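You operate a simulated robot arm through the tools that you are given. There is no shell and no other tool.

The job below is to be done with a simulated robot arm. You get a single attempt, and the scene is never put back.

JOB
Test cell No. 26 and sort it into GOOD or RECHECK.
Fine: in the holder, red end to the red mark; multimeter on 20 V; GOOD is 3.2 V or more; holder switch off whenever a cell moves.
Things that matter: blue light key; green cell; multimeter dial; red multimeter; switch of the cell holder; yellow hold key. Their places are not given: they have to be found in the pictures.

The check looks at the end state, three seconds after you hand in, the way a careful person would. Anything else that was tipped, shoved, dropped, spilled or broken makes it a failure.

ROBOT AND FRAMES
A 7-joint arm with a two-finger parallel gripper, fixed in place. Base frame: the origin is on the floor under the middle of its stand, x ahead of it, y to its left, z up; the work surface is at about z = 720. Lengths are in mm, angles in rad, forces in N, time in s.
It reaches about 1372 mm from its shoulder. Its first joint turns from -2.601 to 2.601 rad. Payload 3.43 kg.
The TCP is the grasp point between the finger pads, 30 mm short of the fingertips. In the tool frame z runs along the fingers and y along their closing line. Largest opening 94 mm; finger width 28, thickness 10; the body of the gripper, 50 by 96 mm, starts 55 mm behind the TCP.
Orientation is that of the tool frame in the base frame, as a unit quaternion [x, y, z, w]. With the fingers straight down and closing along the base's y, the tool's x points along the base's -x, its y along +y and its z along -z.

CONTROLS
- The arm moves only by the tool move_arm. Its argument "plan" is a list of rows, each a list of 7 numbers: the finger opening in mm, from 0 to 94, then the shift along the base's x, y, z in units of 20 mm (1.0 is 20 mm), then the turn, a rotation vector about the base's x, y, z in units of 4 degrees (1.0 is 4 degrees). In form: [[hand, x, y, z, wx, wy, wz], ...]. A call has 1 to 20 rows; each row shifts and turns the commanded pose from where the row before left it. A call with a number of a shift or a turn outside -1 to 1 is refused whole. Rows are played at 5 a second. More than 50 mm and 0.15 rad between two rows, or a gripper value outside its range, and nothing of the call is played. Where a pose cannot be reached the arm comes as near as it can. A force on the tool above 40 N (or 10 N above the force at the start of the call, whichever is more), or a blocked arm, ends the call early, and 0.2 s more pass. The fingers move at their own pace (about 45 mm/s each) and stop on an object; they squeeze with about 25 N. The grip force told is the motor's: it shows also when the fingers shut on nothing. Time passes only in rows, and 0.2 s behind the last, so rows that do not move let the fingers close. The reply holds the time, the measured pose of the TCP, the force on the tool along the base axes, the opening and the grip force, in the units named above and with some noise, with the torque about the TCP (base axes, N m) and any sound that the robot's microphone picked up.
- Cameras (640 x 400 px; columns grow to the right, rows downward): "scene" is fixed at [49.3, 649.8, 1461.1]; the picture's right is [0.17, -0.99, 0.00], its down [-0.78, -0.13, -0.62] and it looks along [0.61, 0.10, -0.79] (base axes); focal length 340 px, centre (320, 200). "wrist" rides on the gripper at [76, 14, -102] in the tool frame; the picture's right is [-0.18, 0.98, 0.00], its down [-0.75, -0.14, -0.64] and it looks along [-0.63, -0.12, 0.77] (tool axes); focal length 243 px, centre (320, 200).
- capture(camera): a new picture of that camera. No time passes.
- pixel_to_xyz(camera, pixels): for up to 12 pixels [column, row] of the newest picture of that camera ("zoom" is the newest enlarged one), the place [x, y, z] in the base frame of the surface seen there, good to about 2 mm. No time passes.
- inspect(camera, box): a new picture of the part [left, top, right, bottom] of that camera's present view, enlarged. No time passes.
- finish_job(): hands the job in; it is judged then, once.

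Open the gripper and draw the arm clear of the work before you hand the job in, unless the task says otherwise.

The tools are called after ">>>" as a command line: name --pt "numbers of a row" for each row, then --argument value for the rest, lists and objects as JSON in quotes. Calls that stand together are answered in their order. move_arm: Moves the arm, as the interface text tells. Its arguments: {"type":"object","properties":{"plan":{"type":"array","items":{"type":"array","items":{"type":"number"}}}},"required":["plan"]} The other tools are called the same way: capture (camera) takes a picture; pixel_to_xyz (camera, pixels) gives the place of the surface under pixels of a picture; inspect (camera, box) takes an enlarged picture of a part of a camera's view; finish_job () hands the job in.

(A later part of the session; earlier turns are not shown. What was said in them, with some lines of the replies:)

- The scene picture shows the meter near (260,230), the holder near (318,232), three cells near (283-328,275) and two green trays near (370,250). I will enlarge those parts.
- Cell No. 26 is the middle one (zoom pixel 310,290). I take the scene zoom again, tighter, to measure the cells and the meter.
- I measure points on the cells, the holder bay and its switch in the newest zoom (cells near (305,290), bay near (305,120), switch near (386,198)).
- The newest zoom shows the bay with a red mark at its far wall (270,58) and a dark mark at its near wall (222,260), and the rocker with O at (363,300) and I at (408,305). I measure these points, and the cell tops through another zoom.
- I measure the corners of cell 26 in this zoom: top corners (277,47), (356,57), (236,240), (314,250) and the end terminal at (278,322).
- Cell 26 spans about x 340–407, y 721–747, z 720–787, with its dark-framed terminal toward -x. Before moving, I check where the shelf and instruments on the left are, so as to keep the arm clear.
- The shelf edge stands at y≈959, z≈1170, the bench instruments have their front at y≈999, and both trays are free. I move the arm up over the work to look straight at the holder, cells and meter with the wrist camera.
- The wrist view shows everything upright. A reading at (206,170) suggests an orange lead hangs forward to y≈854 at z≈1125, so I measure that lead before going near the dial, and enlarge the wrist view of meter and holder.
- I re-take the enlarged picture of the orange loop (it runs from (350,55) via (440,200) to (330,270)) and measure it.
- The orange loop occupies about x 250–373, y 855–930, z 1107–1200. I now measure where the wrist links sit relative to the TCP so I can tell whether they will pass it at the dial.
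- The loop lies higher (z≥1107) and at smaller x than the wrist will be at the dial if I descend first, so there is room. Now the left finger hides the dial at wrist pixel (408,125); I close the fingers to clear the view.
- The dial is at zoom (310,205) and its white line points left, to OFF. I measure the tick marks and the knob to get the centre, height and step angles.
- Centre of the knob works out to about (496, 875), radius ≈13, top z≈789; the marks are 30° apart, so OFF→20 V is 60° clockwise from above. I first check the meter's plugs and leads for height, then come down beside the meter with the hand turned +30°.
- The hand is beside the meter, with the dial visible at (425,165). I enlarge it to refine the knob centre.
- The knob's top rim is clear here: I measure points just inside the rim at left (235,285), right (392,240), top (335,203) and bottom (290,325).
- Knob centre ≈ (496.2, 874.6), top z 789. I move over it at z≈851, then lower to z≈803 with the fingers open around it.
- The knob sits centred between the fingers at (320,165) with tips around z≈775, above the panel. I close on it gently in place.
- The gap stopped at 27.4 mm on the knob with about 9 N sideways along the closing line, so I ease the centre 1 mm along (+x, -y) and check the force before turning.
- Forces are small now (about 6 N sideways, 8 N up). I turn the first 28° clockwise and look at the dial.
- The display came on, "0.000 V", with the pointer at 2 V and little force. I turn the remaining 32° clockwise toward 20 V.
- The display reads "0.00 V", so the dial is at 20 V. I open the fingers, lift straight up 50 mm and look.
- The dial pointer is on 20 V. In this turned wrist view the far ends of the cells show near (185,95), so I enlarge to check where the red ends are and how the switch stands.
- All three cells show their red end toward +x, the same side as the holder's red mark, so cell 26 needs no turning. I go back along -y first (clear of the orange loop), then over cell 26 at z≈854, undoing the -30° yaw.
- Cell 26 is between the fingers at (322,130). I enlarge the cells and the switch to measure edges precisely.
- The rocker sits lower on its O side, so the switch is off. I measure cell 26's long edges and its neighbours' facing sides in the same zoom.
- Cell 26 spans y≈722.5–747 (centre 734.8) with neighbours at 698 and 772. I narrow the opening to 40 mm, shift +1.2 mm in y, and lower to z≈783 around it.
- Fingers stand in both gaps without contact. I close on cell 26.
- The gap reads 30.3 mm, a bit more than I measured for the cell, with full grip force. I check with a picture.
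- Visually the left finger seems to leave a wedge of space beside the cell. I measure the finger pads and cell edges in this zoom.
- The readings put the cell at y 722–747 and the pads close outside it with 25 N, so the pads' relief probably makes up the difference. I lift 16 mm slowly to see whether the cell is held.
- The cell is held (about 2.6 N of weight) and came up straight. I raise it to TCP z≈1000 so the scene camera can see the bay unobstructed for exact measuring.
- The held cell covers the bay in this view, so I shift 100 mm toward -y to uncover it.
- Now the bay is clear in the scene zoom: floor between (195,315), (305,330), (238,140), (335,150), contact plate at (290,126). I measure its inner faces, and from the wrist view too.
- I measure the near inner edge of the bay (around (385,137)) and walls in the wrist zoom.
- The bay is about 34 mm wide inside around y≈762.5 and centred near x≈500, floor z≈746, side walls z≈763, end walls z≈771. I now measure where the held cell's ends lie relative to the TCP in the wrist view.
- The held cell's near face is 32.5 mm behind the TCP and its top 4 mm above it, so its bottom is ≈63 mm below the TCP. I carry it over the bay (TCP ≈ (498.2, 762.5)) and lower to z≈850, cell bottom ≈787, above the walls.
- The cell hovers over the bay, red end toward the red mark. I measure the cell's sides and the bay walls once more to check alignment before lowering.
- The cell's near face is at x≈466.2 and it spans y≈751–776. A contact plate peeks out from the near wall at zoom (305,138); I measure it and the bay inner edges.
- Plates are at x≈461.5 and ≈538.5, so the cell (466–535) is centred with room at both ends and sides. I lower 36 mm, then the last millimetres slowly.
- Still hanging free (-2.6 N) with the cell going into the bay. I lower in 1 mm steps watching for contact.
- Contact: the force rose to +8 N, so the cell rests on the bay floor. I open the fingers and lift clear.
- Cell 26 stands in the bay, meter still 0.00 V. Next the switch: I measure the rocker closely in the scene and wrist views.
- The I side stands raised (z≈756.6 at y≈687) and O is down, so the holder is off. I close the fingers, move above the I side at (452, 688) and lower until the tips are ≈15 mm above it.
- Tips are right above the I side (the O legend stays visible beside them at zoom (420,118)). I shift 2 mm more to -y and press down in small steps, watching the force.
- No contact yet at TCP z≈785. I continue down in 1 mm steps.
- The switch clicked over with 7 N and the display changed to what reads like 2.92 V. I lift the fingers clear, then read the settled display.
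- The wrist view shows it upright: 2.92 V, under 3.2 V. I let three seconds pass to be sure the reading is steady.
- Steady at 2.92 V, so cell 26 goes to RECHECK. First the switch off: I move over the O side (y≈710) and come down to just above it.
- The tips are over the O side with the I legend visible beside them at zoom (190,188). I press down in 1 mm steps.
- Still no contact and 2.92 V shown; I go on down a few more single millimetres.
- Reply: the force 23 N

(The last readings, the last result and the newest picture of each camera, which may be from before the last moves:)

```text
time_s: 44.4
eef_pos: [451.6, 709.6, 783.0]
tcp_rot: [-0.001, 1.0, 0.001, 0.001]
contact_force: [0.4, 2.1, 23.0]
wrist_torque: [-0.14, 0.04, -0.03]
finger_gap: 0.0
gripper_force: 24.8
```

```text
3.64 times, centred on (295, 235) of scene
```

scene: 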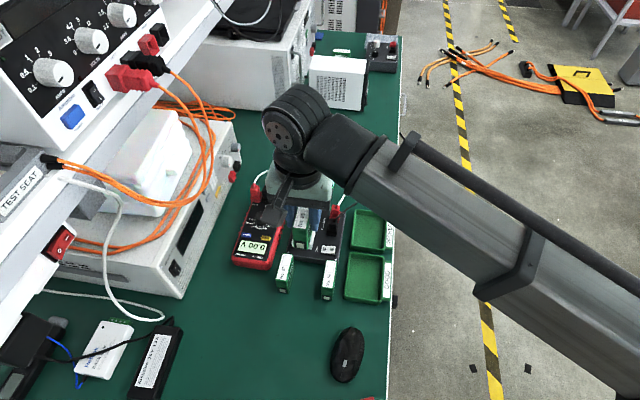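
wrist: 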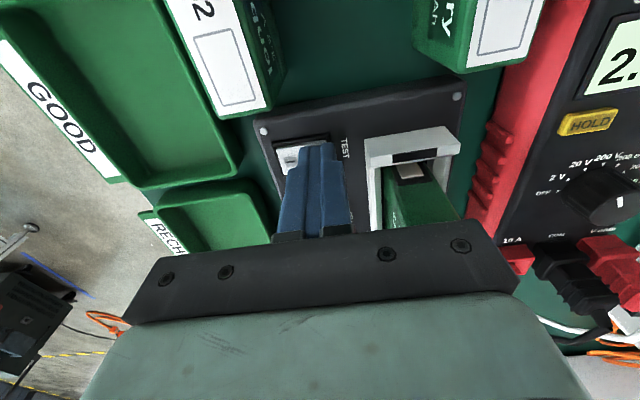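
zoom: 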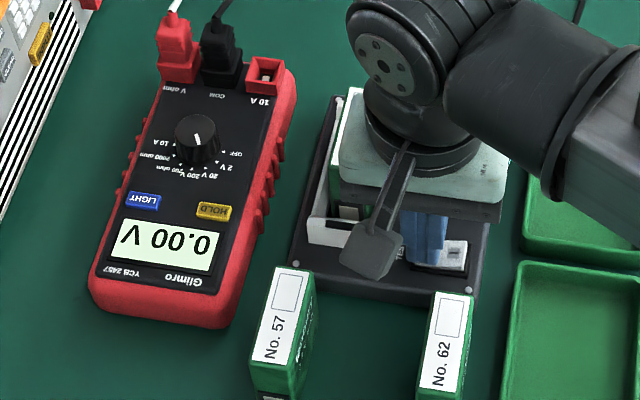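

The meter fell to 0.00 V, so the holder is off. I lift to z≈893, open to 44 mm, and go back over cell 26.

>>> move_arm --pt "0 0 0 0.5 0 0 0" --pt "0 0 0 1 0 0 0" --pt "0 0 0 1 0 0 0" --pt "0 0 0 1 0 0 0" --pt "0 0 0 1 0 0 0" --pt "0 0 0 1 0 0 0" --pt "44 0.767 0.885 0 0 0 0" --pt "44 0.767 0.885 0 0 0 0" --pt "44 0.767 0.885 0 0 0 0" --pt "44 0 0 0 0 0 0" --pt "44 0 0 0 0 0 0"

>>> capture --camera "wrist"

>>> inspect --camera "scene" --box '[285, 195, 355, 265]'

```text
time_s: 46.8
eef_pos: [497.8, 762.8, 892.5]
tcp_rot: [0.0, 1.0, 0.0, 0.0]
contact_force: [0.5, -0.3, -0.3]
wrist_torque: [0.0, -0.02, -0.01]
finger_gap: 44.1
gripper_force: 0.0
```

```text
taken
```

wrist: 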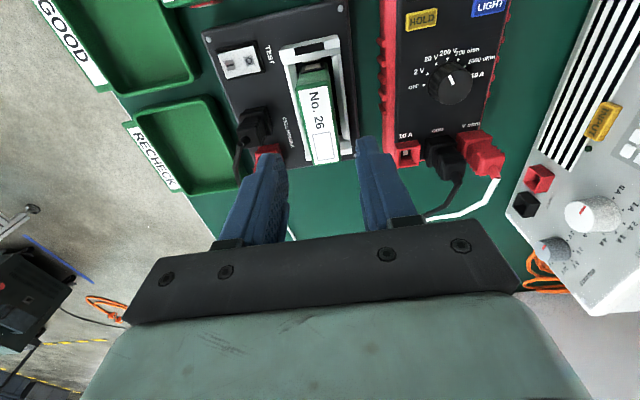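

```text
5.71 times, centred on (320, 230) of scene
```

zoom: 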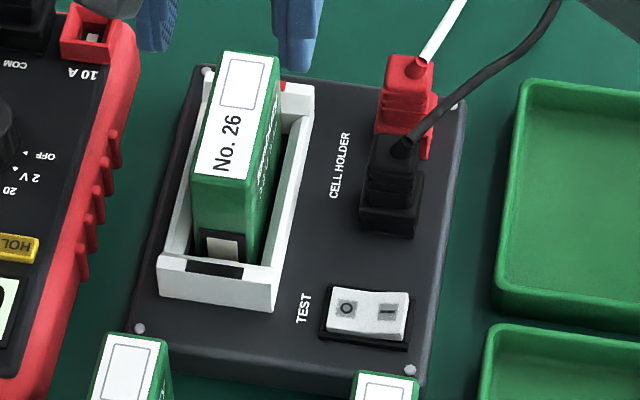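

Switch is back with O down and I raised; cell 26 sits under the open fingers. I lower 82 mm around it and check.

>>> move_arm --pt "44 0 0 -0.82 0 0 0" --pt "44 0 0 -0.82 0 0 0" --pt "44 0 0 -0.82 0 0 0" --pt "44 0 0 -0.82 0 0 0" --pt "44 0 0 -0.82 0 0 0" --pt "44 0 0 0 0 0 0"

>>> inspect --camera "scene" --box '[270, 180, 350, 260]'

>>> capture --camera "wrist"

```text
time_s: 48.2
eef_pos: [498.2, 762.1, 810.3]
tcp_rot: [-0.001, 1.0, 0.001, 0.0]
contact_force: [-0.7, 0.0, 0.0]
wrist_torque: [0.02, 0.01, 0.0]
finger_gap: 44.0
gripper_force: 0.0
```

```text
5.00 times, centred on (310, 220) of scene
```

zoom: 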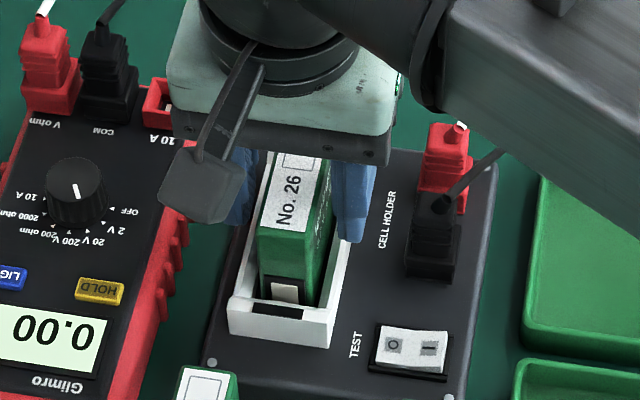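

```text
taken
```

wrist: 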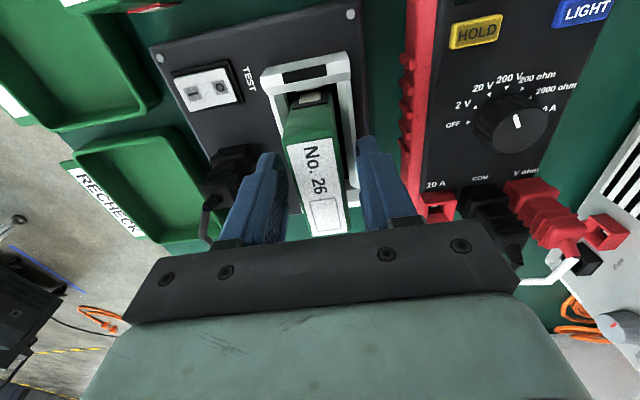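

Fingers are on both sides of the cell with the meter at 0.00 V. I close and lift a little to check the hold.

>>> move_arm --pt "18 0 0 0 0 0 0" --pt "18 0 0 0 0 0 0" --pt "18 0 0 0 0 0 0" --pt "18 0 0 0 0 0 0"

>>> move_arm --pt "18 0 0 0.2 0 0 0" --pt "18 0 0 0.4 0 0 0" --pt "18 0 0 0.8 0 0 0" --pt "18 0 0 0.9 0 0 0" --pt "18 0 0 0.9 0 0 0" --pt "18 0 0 0.9 0 0 0" --pt "18 0 0 0.9 0 0 0" --pt "18 0 0 0 0 0 0"

>>> capture --camera "wrist"

>>> capture --camera "scene"

```text
time_s: 49.2
eef_pos: [499.5, 762.7, 809.9]
tcp_rot: [0.0, 1.0, 0.0, 0.001]
contact_force: [-0.7, 0.2, -0.1]
wrist_torque: [0.01, -0.01, -0.02]
finger_gap: 29.9
gripper_force: 24.5
```

```text
time_s: 51.0
eef_pos: [497.2, 763.0, 909.5]
tcp_rot: [-0.002, 1.0, -0.001, 0.001]
contact_force: [0.4, 0.1, -0.7]
wrist_torque: [-0.02, -0.02, 0.04]
finger_gap: 30.4
gripper_force: 24.2
```

```text
taken
```

wrist: 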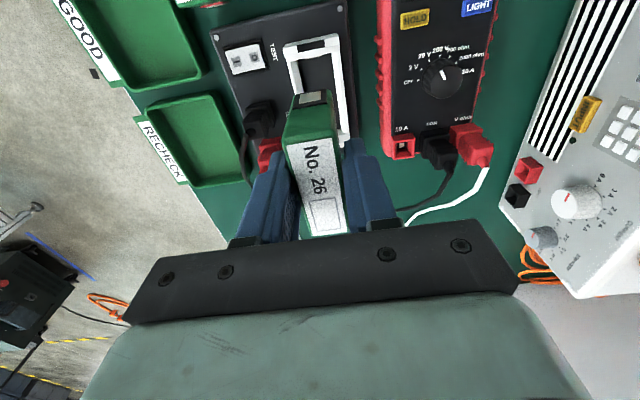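

```text
taken
```

scene: 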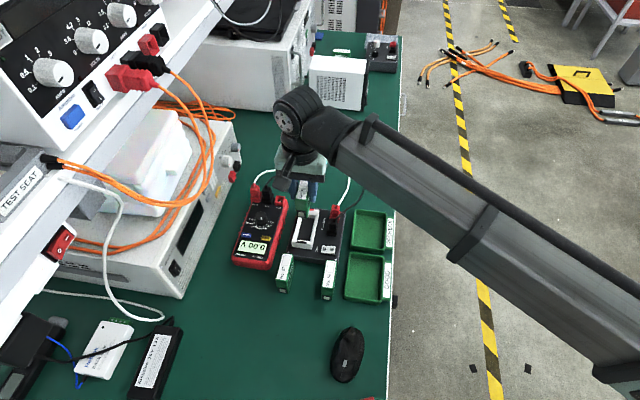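

Cell 26 is in the hand at z≈909. Before crossing to the RECHECK tray I measure the holder leads (white near (345,190), black near (350,200)) and the tray's rim and floor.

>>> inspect --camera "scene" --box '[310, 130, 400, 260]'

>>> pixel_to_xyz --camera "scene" --pixels '[[340, 205], [344, 195], [347, 185], [350, 165], [342, 208], [350, 203], [358, 195], [366, 175], [336, 212], [335, 222]]'

>>> pixel_to_xyz --camera "zoom" --pixels '[[320, 255], [290, 250], [350, 270], [300, 345], [345, 355], [320, 305], [283, 345], [362, 352], [305, 252], [325, 360], [290, 300], [360, 300]]'

```text
3.08 times, centred on (355, 195) of scene
```

zoom: 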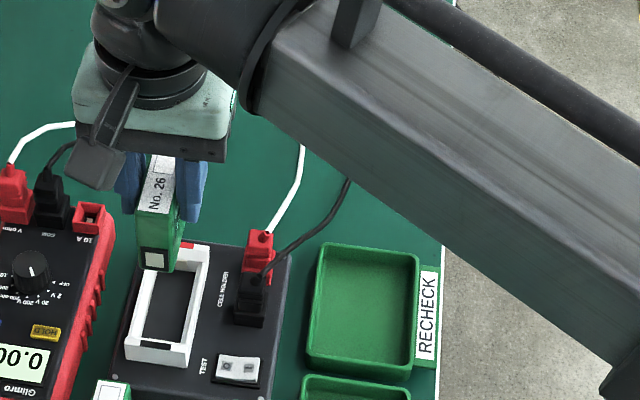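

```text
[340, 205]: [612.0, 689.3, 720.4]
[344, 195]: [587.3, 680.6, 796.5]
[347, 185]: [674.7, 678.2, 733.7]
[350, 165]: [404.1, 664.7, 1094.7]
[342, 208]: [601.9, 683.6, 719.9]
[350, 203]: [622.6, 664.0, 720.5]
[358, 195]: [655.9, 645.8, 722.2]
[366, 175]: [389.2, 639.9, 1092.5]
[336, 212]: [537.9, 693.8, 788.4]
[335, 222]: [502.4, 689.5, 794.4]
```

```text
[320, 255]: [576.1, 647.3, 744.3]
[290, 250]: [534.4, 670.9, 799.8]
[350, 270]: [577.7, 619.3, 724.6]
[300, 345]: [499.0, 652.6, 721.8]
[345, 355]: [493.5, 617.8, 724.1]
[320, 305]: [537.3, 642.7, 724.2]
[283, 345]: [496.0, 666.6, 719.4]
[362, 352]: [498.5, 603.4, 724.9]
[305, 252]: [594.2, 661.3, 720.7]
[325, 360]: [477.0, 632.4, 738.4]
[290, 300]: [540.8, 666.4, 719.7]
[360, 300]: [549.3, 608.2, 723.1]
```

Leads stay below z≈800, so the cell (bottom ≈845) passes above them. I measure the RECHECK tray's rims and floor to place the cell at its middle.

>>> inspect --camera "scene" --box '[340, 195, 400, 260]'

>>> pixel_to_xyz --camera "zoom" --pixels '[[150, 120], [290, 135], [130, 290], [270, 310], [205, 200], [140, 200], [290, 220], [220, 95], [305, 115], [125, 100], [100, 310], [285, 345]]'

```text
6.15 times, centred on (370, 228) of scene
```

zoom: 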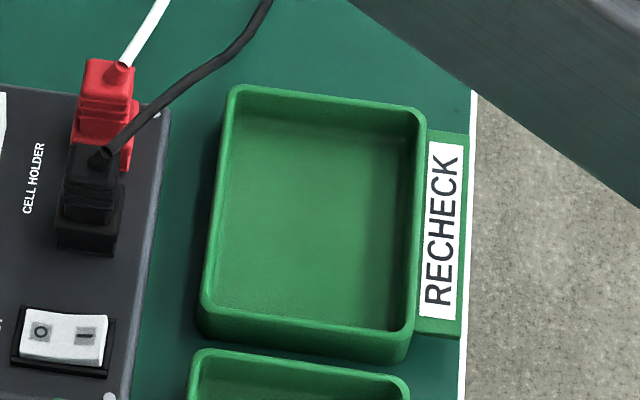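

```text
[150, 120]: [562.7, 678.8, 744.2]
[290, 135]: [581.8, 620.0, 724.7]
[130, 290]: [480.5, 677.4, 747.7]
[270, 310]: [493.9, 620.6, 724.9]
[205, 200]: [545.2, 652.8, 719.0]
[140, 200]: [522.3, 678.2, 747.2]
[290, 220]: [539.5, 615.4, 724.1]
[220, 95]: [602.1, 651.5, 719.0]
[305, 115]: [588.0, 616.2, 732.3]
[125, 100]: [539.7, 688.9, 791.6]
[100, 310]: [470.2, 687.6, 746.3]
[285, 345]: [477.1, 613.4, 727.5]
```

>>> pixel_to_xyz --camera "zoom" --pixels '[[236, 88], [418, 110], [205, 308], [405, 332], [245, 130], [400, 150], [225, 295], [388, 320], [315, 225], [412, 220], [218, 200], [305, 320]]'

```text
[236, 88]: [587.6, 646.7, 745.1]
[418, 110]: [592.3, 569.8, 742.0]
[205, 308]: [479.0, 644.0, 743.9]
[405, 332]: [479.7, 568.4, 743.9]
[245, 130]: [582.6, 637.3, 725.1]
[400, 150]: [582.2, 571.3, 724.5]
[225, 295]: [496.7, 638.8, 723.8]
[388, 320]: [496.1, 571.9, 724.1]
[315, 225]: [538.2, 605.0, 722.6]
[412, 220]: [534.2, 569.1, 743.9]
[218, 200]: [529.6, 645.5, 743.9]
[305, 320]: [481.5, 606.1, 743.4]
```

Tray interior spans x≈481–586, y≈571–643, floor z≈724.5, rim z≈744. I carry the cell over its middle (cell centre ≈ (534, 607)) and lower to about 8 mm above the floor.

>>> move_arm --pt "18 0.21 -0.9725 0 0 0 0" --pt "18 0.21 -0.9725 0 0 0 0" --pt "18 0.21 -0.9725 0 0 0 0" --pt "18 0.21 -0.9725 0 0 0 0" --pt "18 0.21 -0.9725 0 0 0 0" --pt "18 0.21 -0.9725 0 0 0 0" --pt "18 0.21 -0.9725 0 0 0 0" --pt "18 0.21 -0.9725 0 0 0 0" --pt "18 0 0 -0.9 0 0 0" --pt "18 0 0 -0.9 0 0 0" --pt "18 0 0 -0.9 0 0 0" --pt "18 0 0 0 0 0 0"

>>> capture --camera "wrist"

>>> capture --camera "scene"

>>> inspect --camera "scene" --box '[320, 180, 420, 280]'

```text
time_s: 53.6
eef_pos: [532.2, 608.8, 855.9]
tcp_rot: [-0.001, 1.0, 0.0, 0.0]
contact_force: [0.1, -0.6, -2.8]
wrist_torque: [0.01, 0.0, -0.03]
finger_gap: 29.9
gripper_force: 25.4
```

```text
taken
```

wrist: 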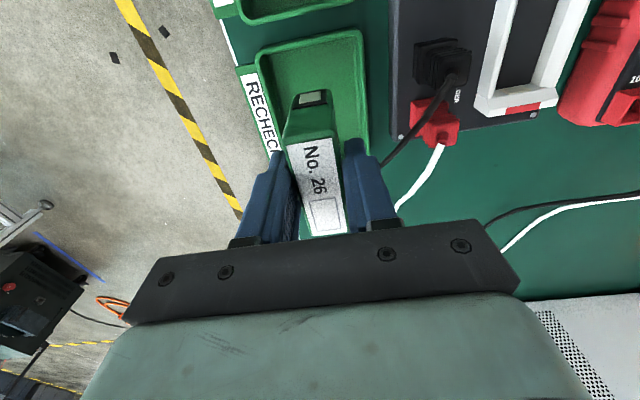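

```text
taken
```

scene: 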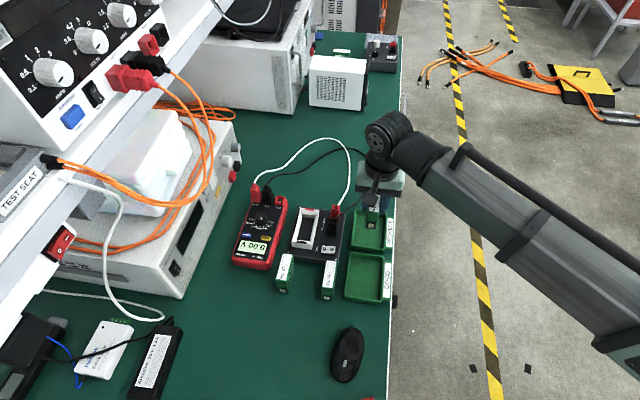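

```text
4.00 times, centred on (370, 230) of scene
```

zoom: 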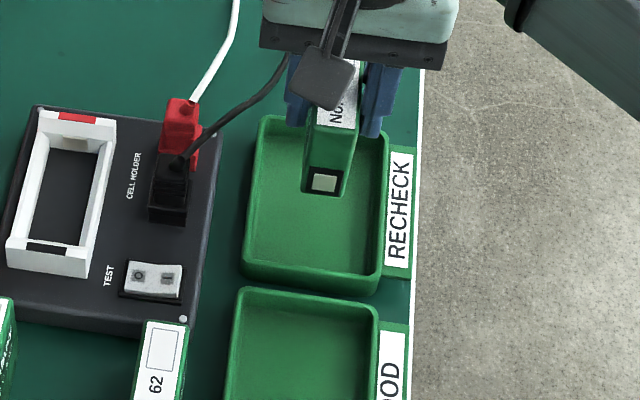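

The cell hangs over the RECHECK tray. I lower it 58 mm to just above the floor.

>>> move_arm --pt "18 0 0 -0.8 0 0 0" --pt "18 0 0 -0.8 0 0 0" --pt "18 0 0 -0.8 0 0 0" --pt "18 0 0 -0.5 0 0 0" --pt "18 0 0 -0.2 0 0 0" --pt "18 0 0 0 0 0 0"

>>> inspect --camera "scene" --box '[320, 180, 420, 280]'

>>> capture --camera "wrist"

```text
time_s: 55.0
eef_pos: [533.1, 607.8, 793.1]
tcp_rot: [-0.001, 1.0, 0.0, 0.001]
contact_force: [0.3, 0.5, -2.2]
wrist_torque: [-0.01, 0.0, 0.0]
finger_gap: 30.1
gripper_force: 25.2
```

```text
4.00 times, centred on (370, 230) of scene
```

zoom: 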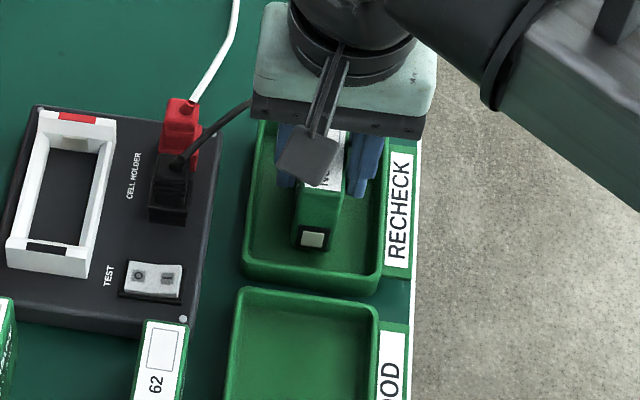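

```text
taken
```

wrist: 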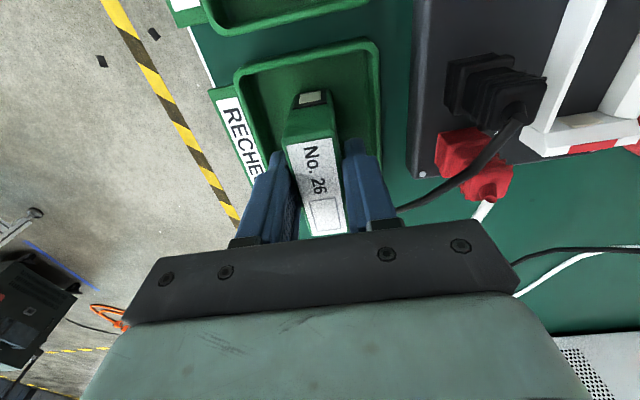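

The cell stands just over the floor inside the tray, clear of the rims and of the black lead. I lower the last few millimetres slowly.

>>> move_arm --pt "18 0 0 -0.1 0 0 0" --pt "18 0 0 -0.05 0 0 0" --pt "18 0 0 0 0 0 0"

>>> move_arm --pt "18 0 0 -0.05 0 0 0" --pt "18 0 0 0 0 0 0"

```text
time_s: 55.8
eef_pos: [531.2, 607.2, 790.7]
tcp_rot: [-0.001, 1.0, 0.0, 0.0]
contact_force: [-0.2, 0.4, -2.6]
wrist_torque: [-0.01, -0.01, -0.01]
finger_gap: 30.0
gripper_force: 24.5
```

```text
time_s: 56.4
eef_pos: [531.7, 606.3, 790.3]
tcp_rot: [-0.001, 1.0, 0.0, 0.0]
contact_force: [-0.2, -0.2, -1.6]
wrist_torque: [0.0, -0.02, 0.01]
finger_gap: 30.2
gripper_force: 25.1
```

The force has begun to change slightly (-1.6 N); I go on by 1 mm steps until it rests.

>>> move_arm --pt "18 0 0 -0.05 0 0 0" --pt "18 0 0 0 0 0 0"

```text
time_s: 57.0
eef_pos: [531.9, 608.7, 789.5]
tcp_rot: [-0.001, 1.0, 0.0, 0.0]
contact_force: [-1.2, 0.3, -1.9]
wrist_torque: [-0.01, -0.01, 0.01]
finger_gap: 30.1
gripper_force: 24.7
```

>>> move_arm --pt "18 0 0 -0.05 0 0 0" --pt "18 0 0 0 0 0 0"

```text
time_s: 57.6
eef_pos: [530.8, 607.5, 788.4]
tcp_rot: [-0.001, 1.0, 0.001, 0.002]
contact_force: [-0.3, -0.2, 2.2]
wrist_torque: [-0.05, -0.04, -0.05]
finger_gap: 30.6
gripper_force: 25.0
```

The force turned to +2.2 N, so the cell rests on the tray floor. I open the fingers and, after a pause, lift straight up.

>>> move_arm --pt "44 0 0 0 0 0 0" --pt "44 0 0 0 0 0 0" --pt "44 0 0 0 0 0 0"

>>> move_arm --pt "44 0 0 0.5 0 0 0" --pt "44 0 0 0.8 0 0 0" --pt "44 0 0 1 0 0 0" --pt "44 0 0 1 0 0 0" --pt "44 0 0 1 0 0 0" --pt "44 0 0 1 0 0 0" --pt "44 0 0 1 0 0 0" --pt "44 0 0 1 0 0 0" --pt "44 0 0 1 0 0 0" --pt "44 0 0 1 0 0 0" --pt "44 0 0 1 0 0 0" --pt "44 0 0 1 0 0 0" --pt "44 0 0 1 0 0 0"

>>> capture --camera "wrist"

>>> capture --camera "scene"

>>> inspect --camera "scene" --box '[225, 170, 405, 310]'

```text
time_s: 58.4
eef_pos: [530.2, 607.6, 787.3]
tcp_rot: [0.0, 1.0, 0.0, 0.0]
contact_force: [0.5, 0.1, 0.9]
wrist_torque: [-0.03, 0.02, -0.04]
finger_gap: 44.1
gripper_force: 0.1
```

```text
time_s: 61.2
eef_pos: [531.7, 607.5, 1033.8]
tcp_rot: [-0.001, 1.0, 0.0, 0.0]
contact_force: [0.5, 0.4, 0.6]
wrist_torque: [-0.02, 0.04, 0.0]
finger_gap: 44.0
gripper_force: 0.0
```

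```text
taken
```

wrist: 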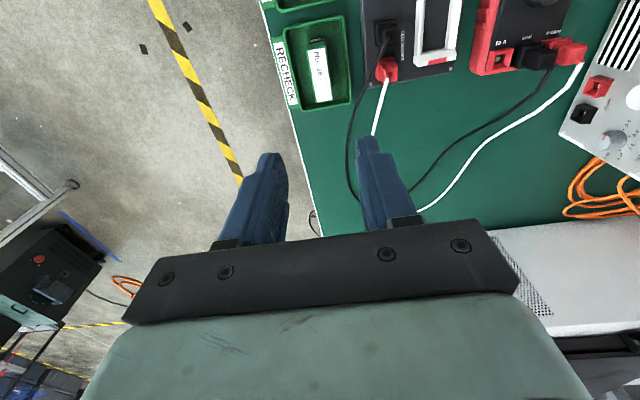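

```text
taken
```

scene: 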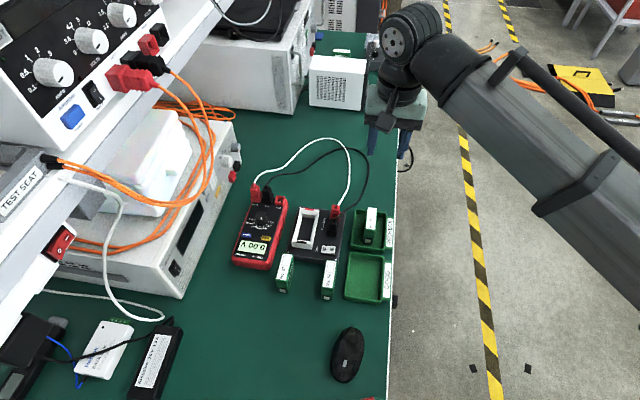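

```text
2.86 times, centred on (315, 240) of scene
```

zoom: 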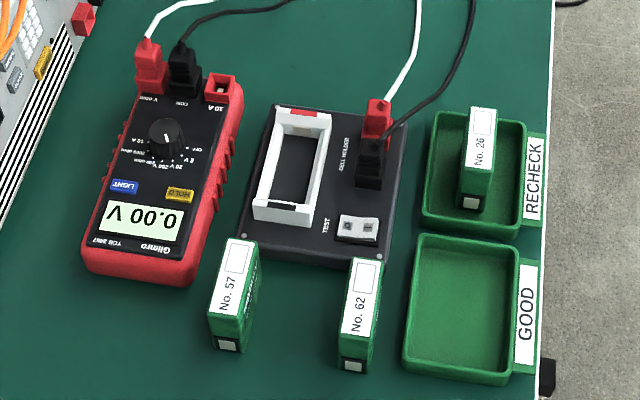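

Cell 26 stands upright in the RECHECK tray, meter at 0.00 V, cells 57 and 62 untouched. I withdraw to about the starting pose with the gripper fully open and check the switch once more.

>>> move_arm --pt "94 -0.75 -0.25 0.85 0 0 0" --pt "94 -0.75 -0.25 0.85 0 0 0" --pt "94 -0.75 -0.25 0.85 0 0 0" --pt "94 -0.75 -0.25 0.85 0 0 0" --pt "94 0 0 0 0 0 0" --pt "94 0 0 0 0 0 0"

>>> inspect --camera "scene" --box '[285, 195, 400, 305]'

>>> inspect --camera "scene" --box '[225, 180, 300, 275]'

```text
time_s: 62.6
eef_pos: [470.7, 586.2, 1101.1]
tcp_rot: [0.0, 1.0, 0.001, 0.0]
contact_force: [0.5, -0.2, 0.3]
wrist_torque: [-0.01, -0.01, 0.02]
finger_gap: 93.9
gripper_force: 0.1
```

```text
3.64 times, centred on (342, 250) of scene
```

zoom: 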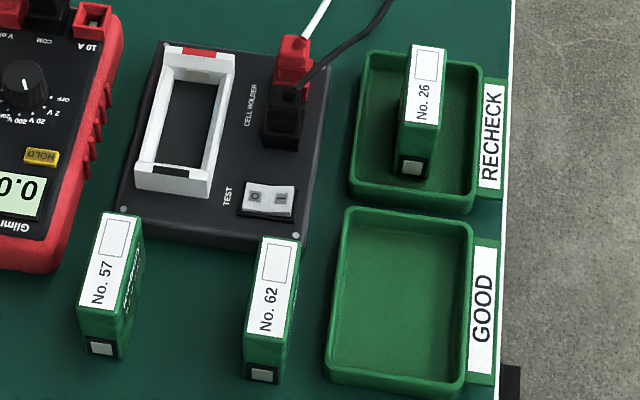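

```text
4.21 times, centred on (262, 228) of scene
```

zoom: 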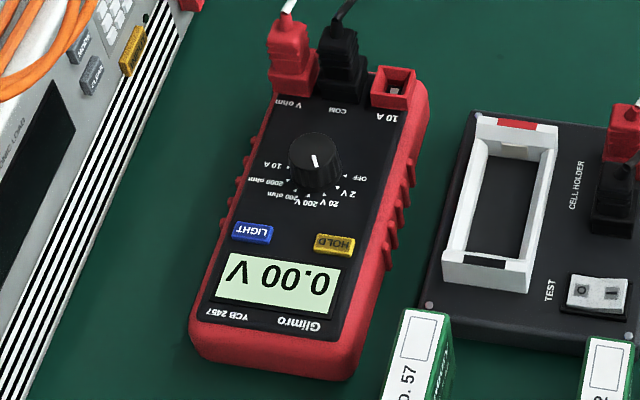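

The arm is back at its start pose with the gripper open. The switch is off, the meter is on 20 V reading 0.00 V, cell 26 (measured 2.92 V, under 3.2 V) stands in RECHECK, and nothing else has moved, so I hand in.

>>> finish_job

```text
The job is handed in.
```

Cell No. 26 measured 2.92 V on the 20 V range. That is under the 3.2 V limit, so I put it in the RECHECK tray and handed the job in.

- **Test:** the cell sat in the holder with its red end to the red mark. The reading stayed at 2.92 V for over three seconds.
- **Switch:** the holder switch was off each time the cell moved, and it is off now.
- **Multimeter:** the dial is still on 20 V and reads 0.00 V. I did not touch the light or hold keys.
- **Everything else:** cells 57 and 62 and the leads look undisturbed in the last pictures. The arm is back at its starting pose with the gripper open.
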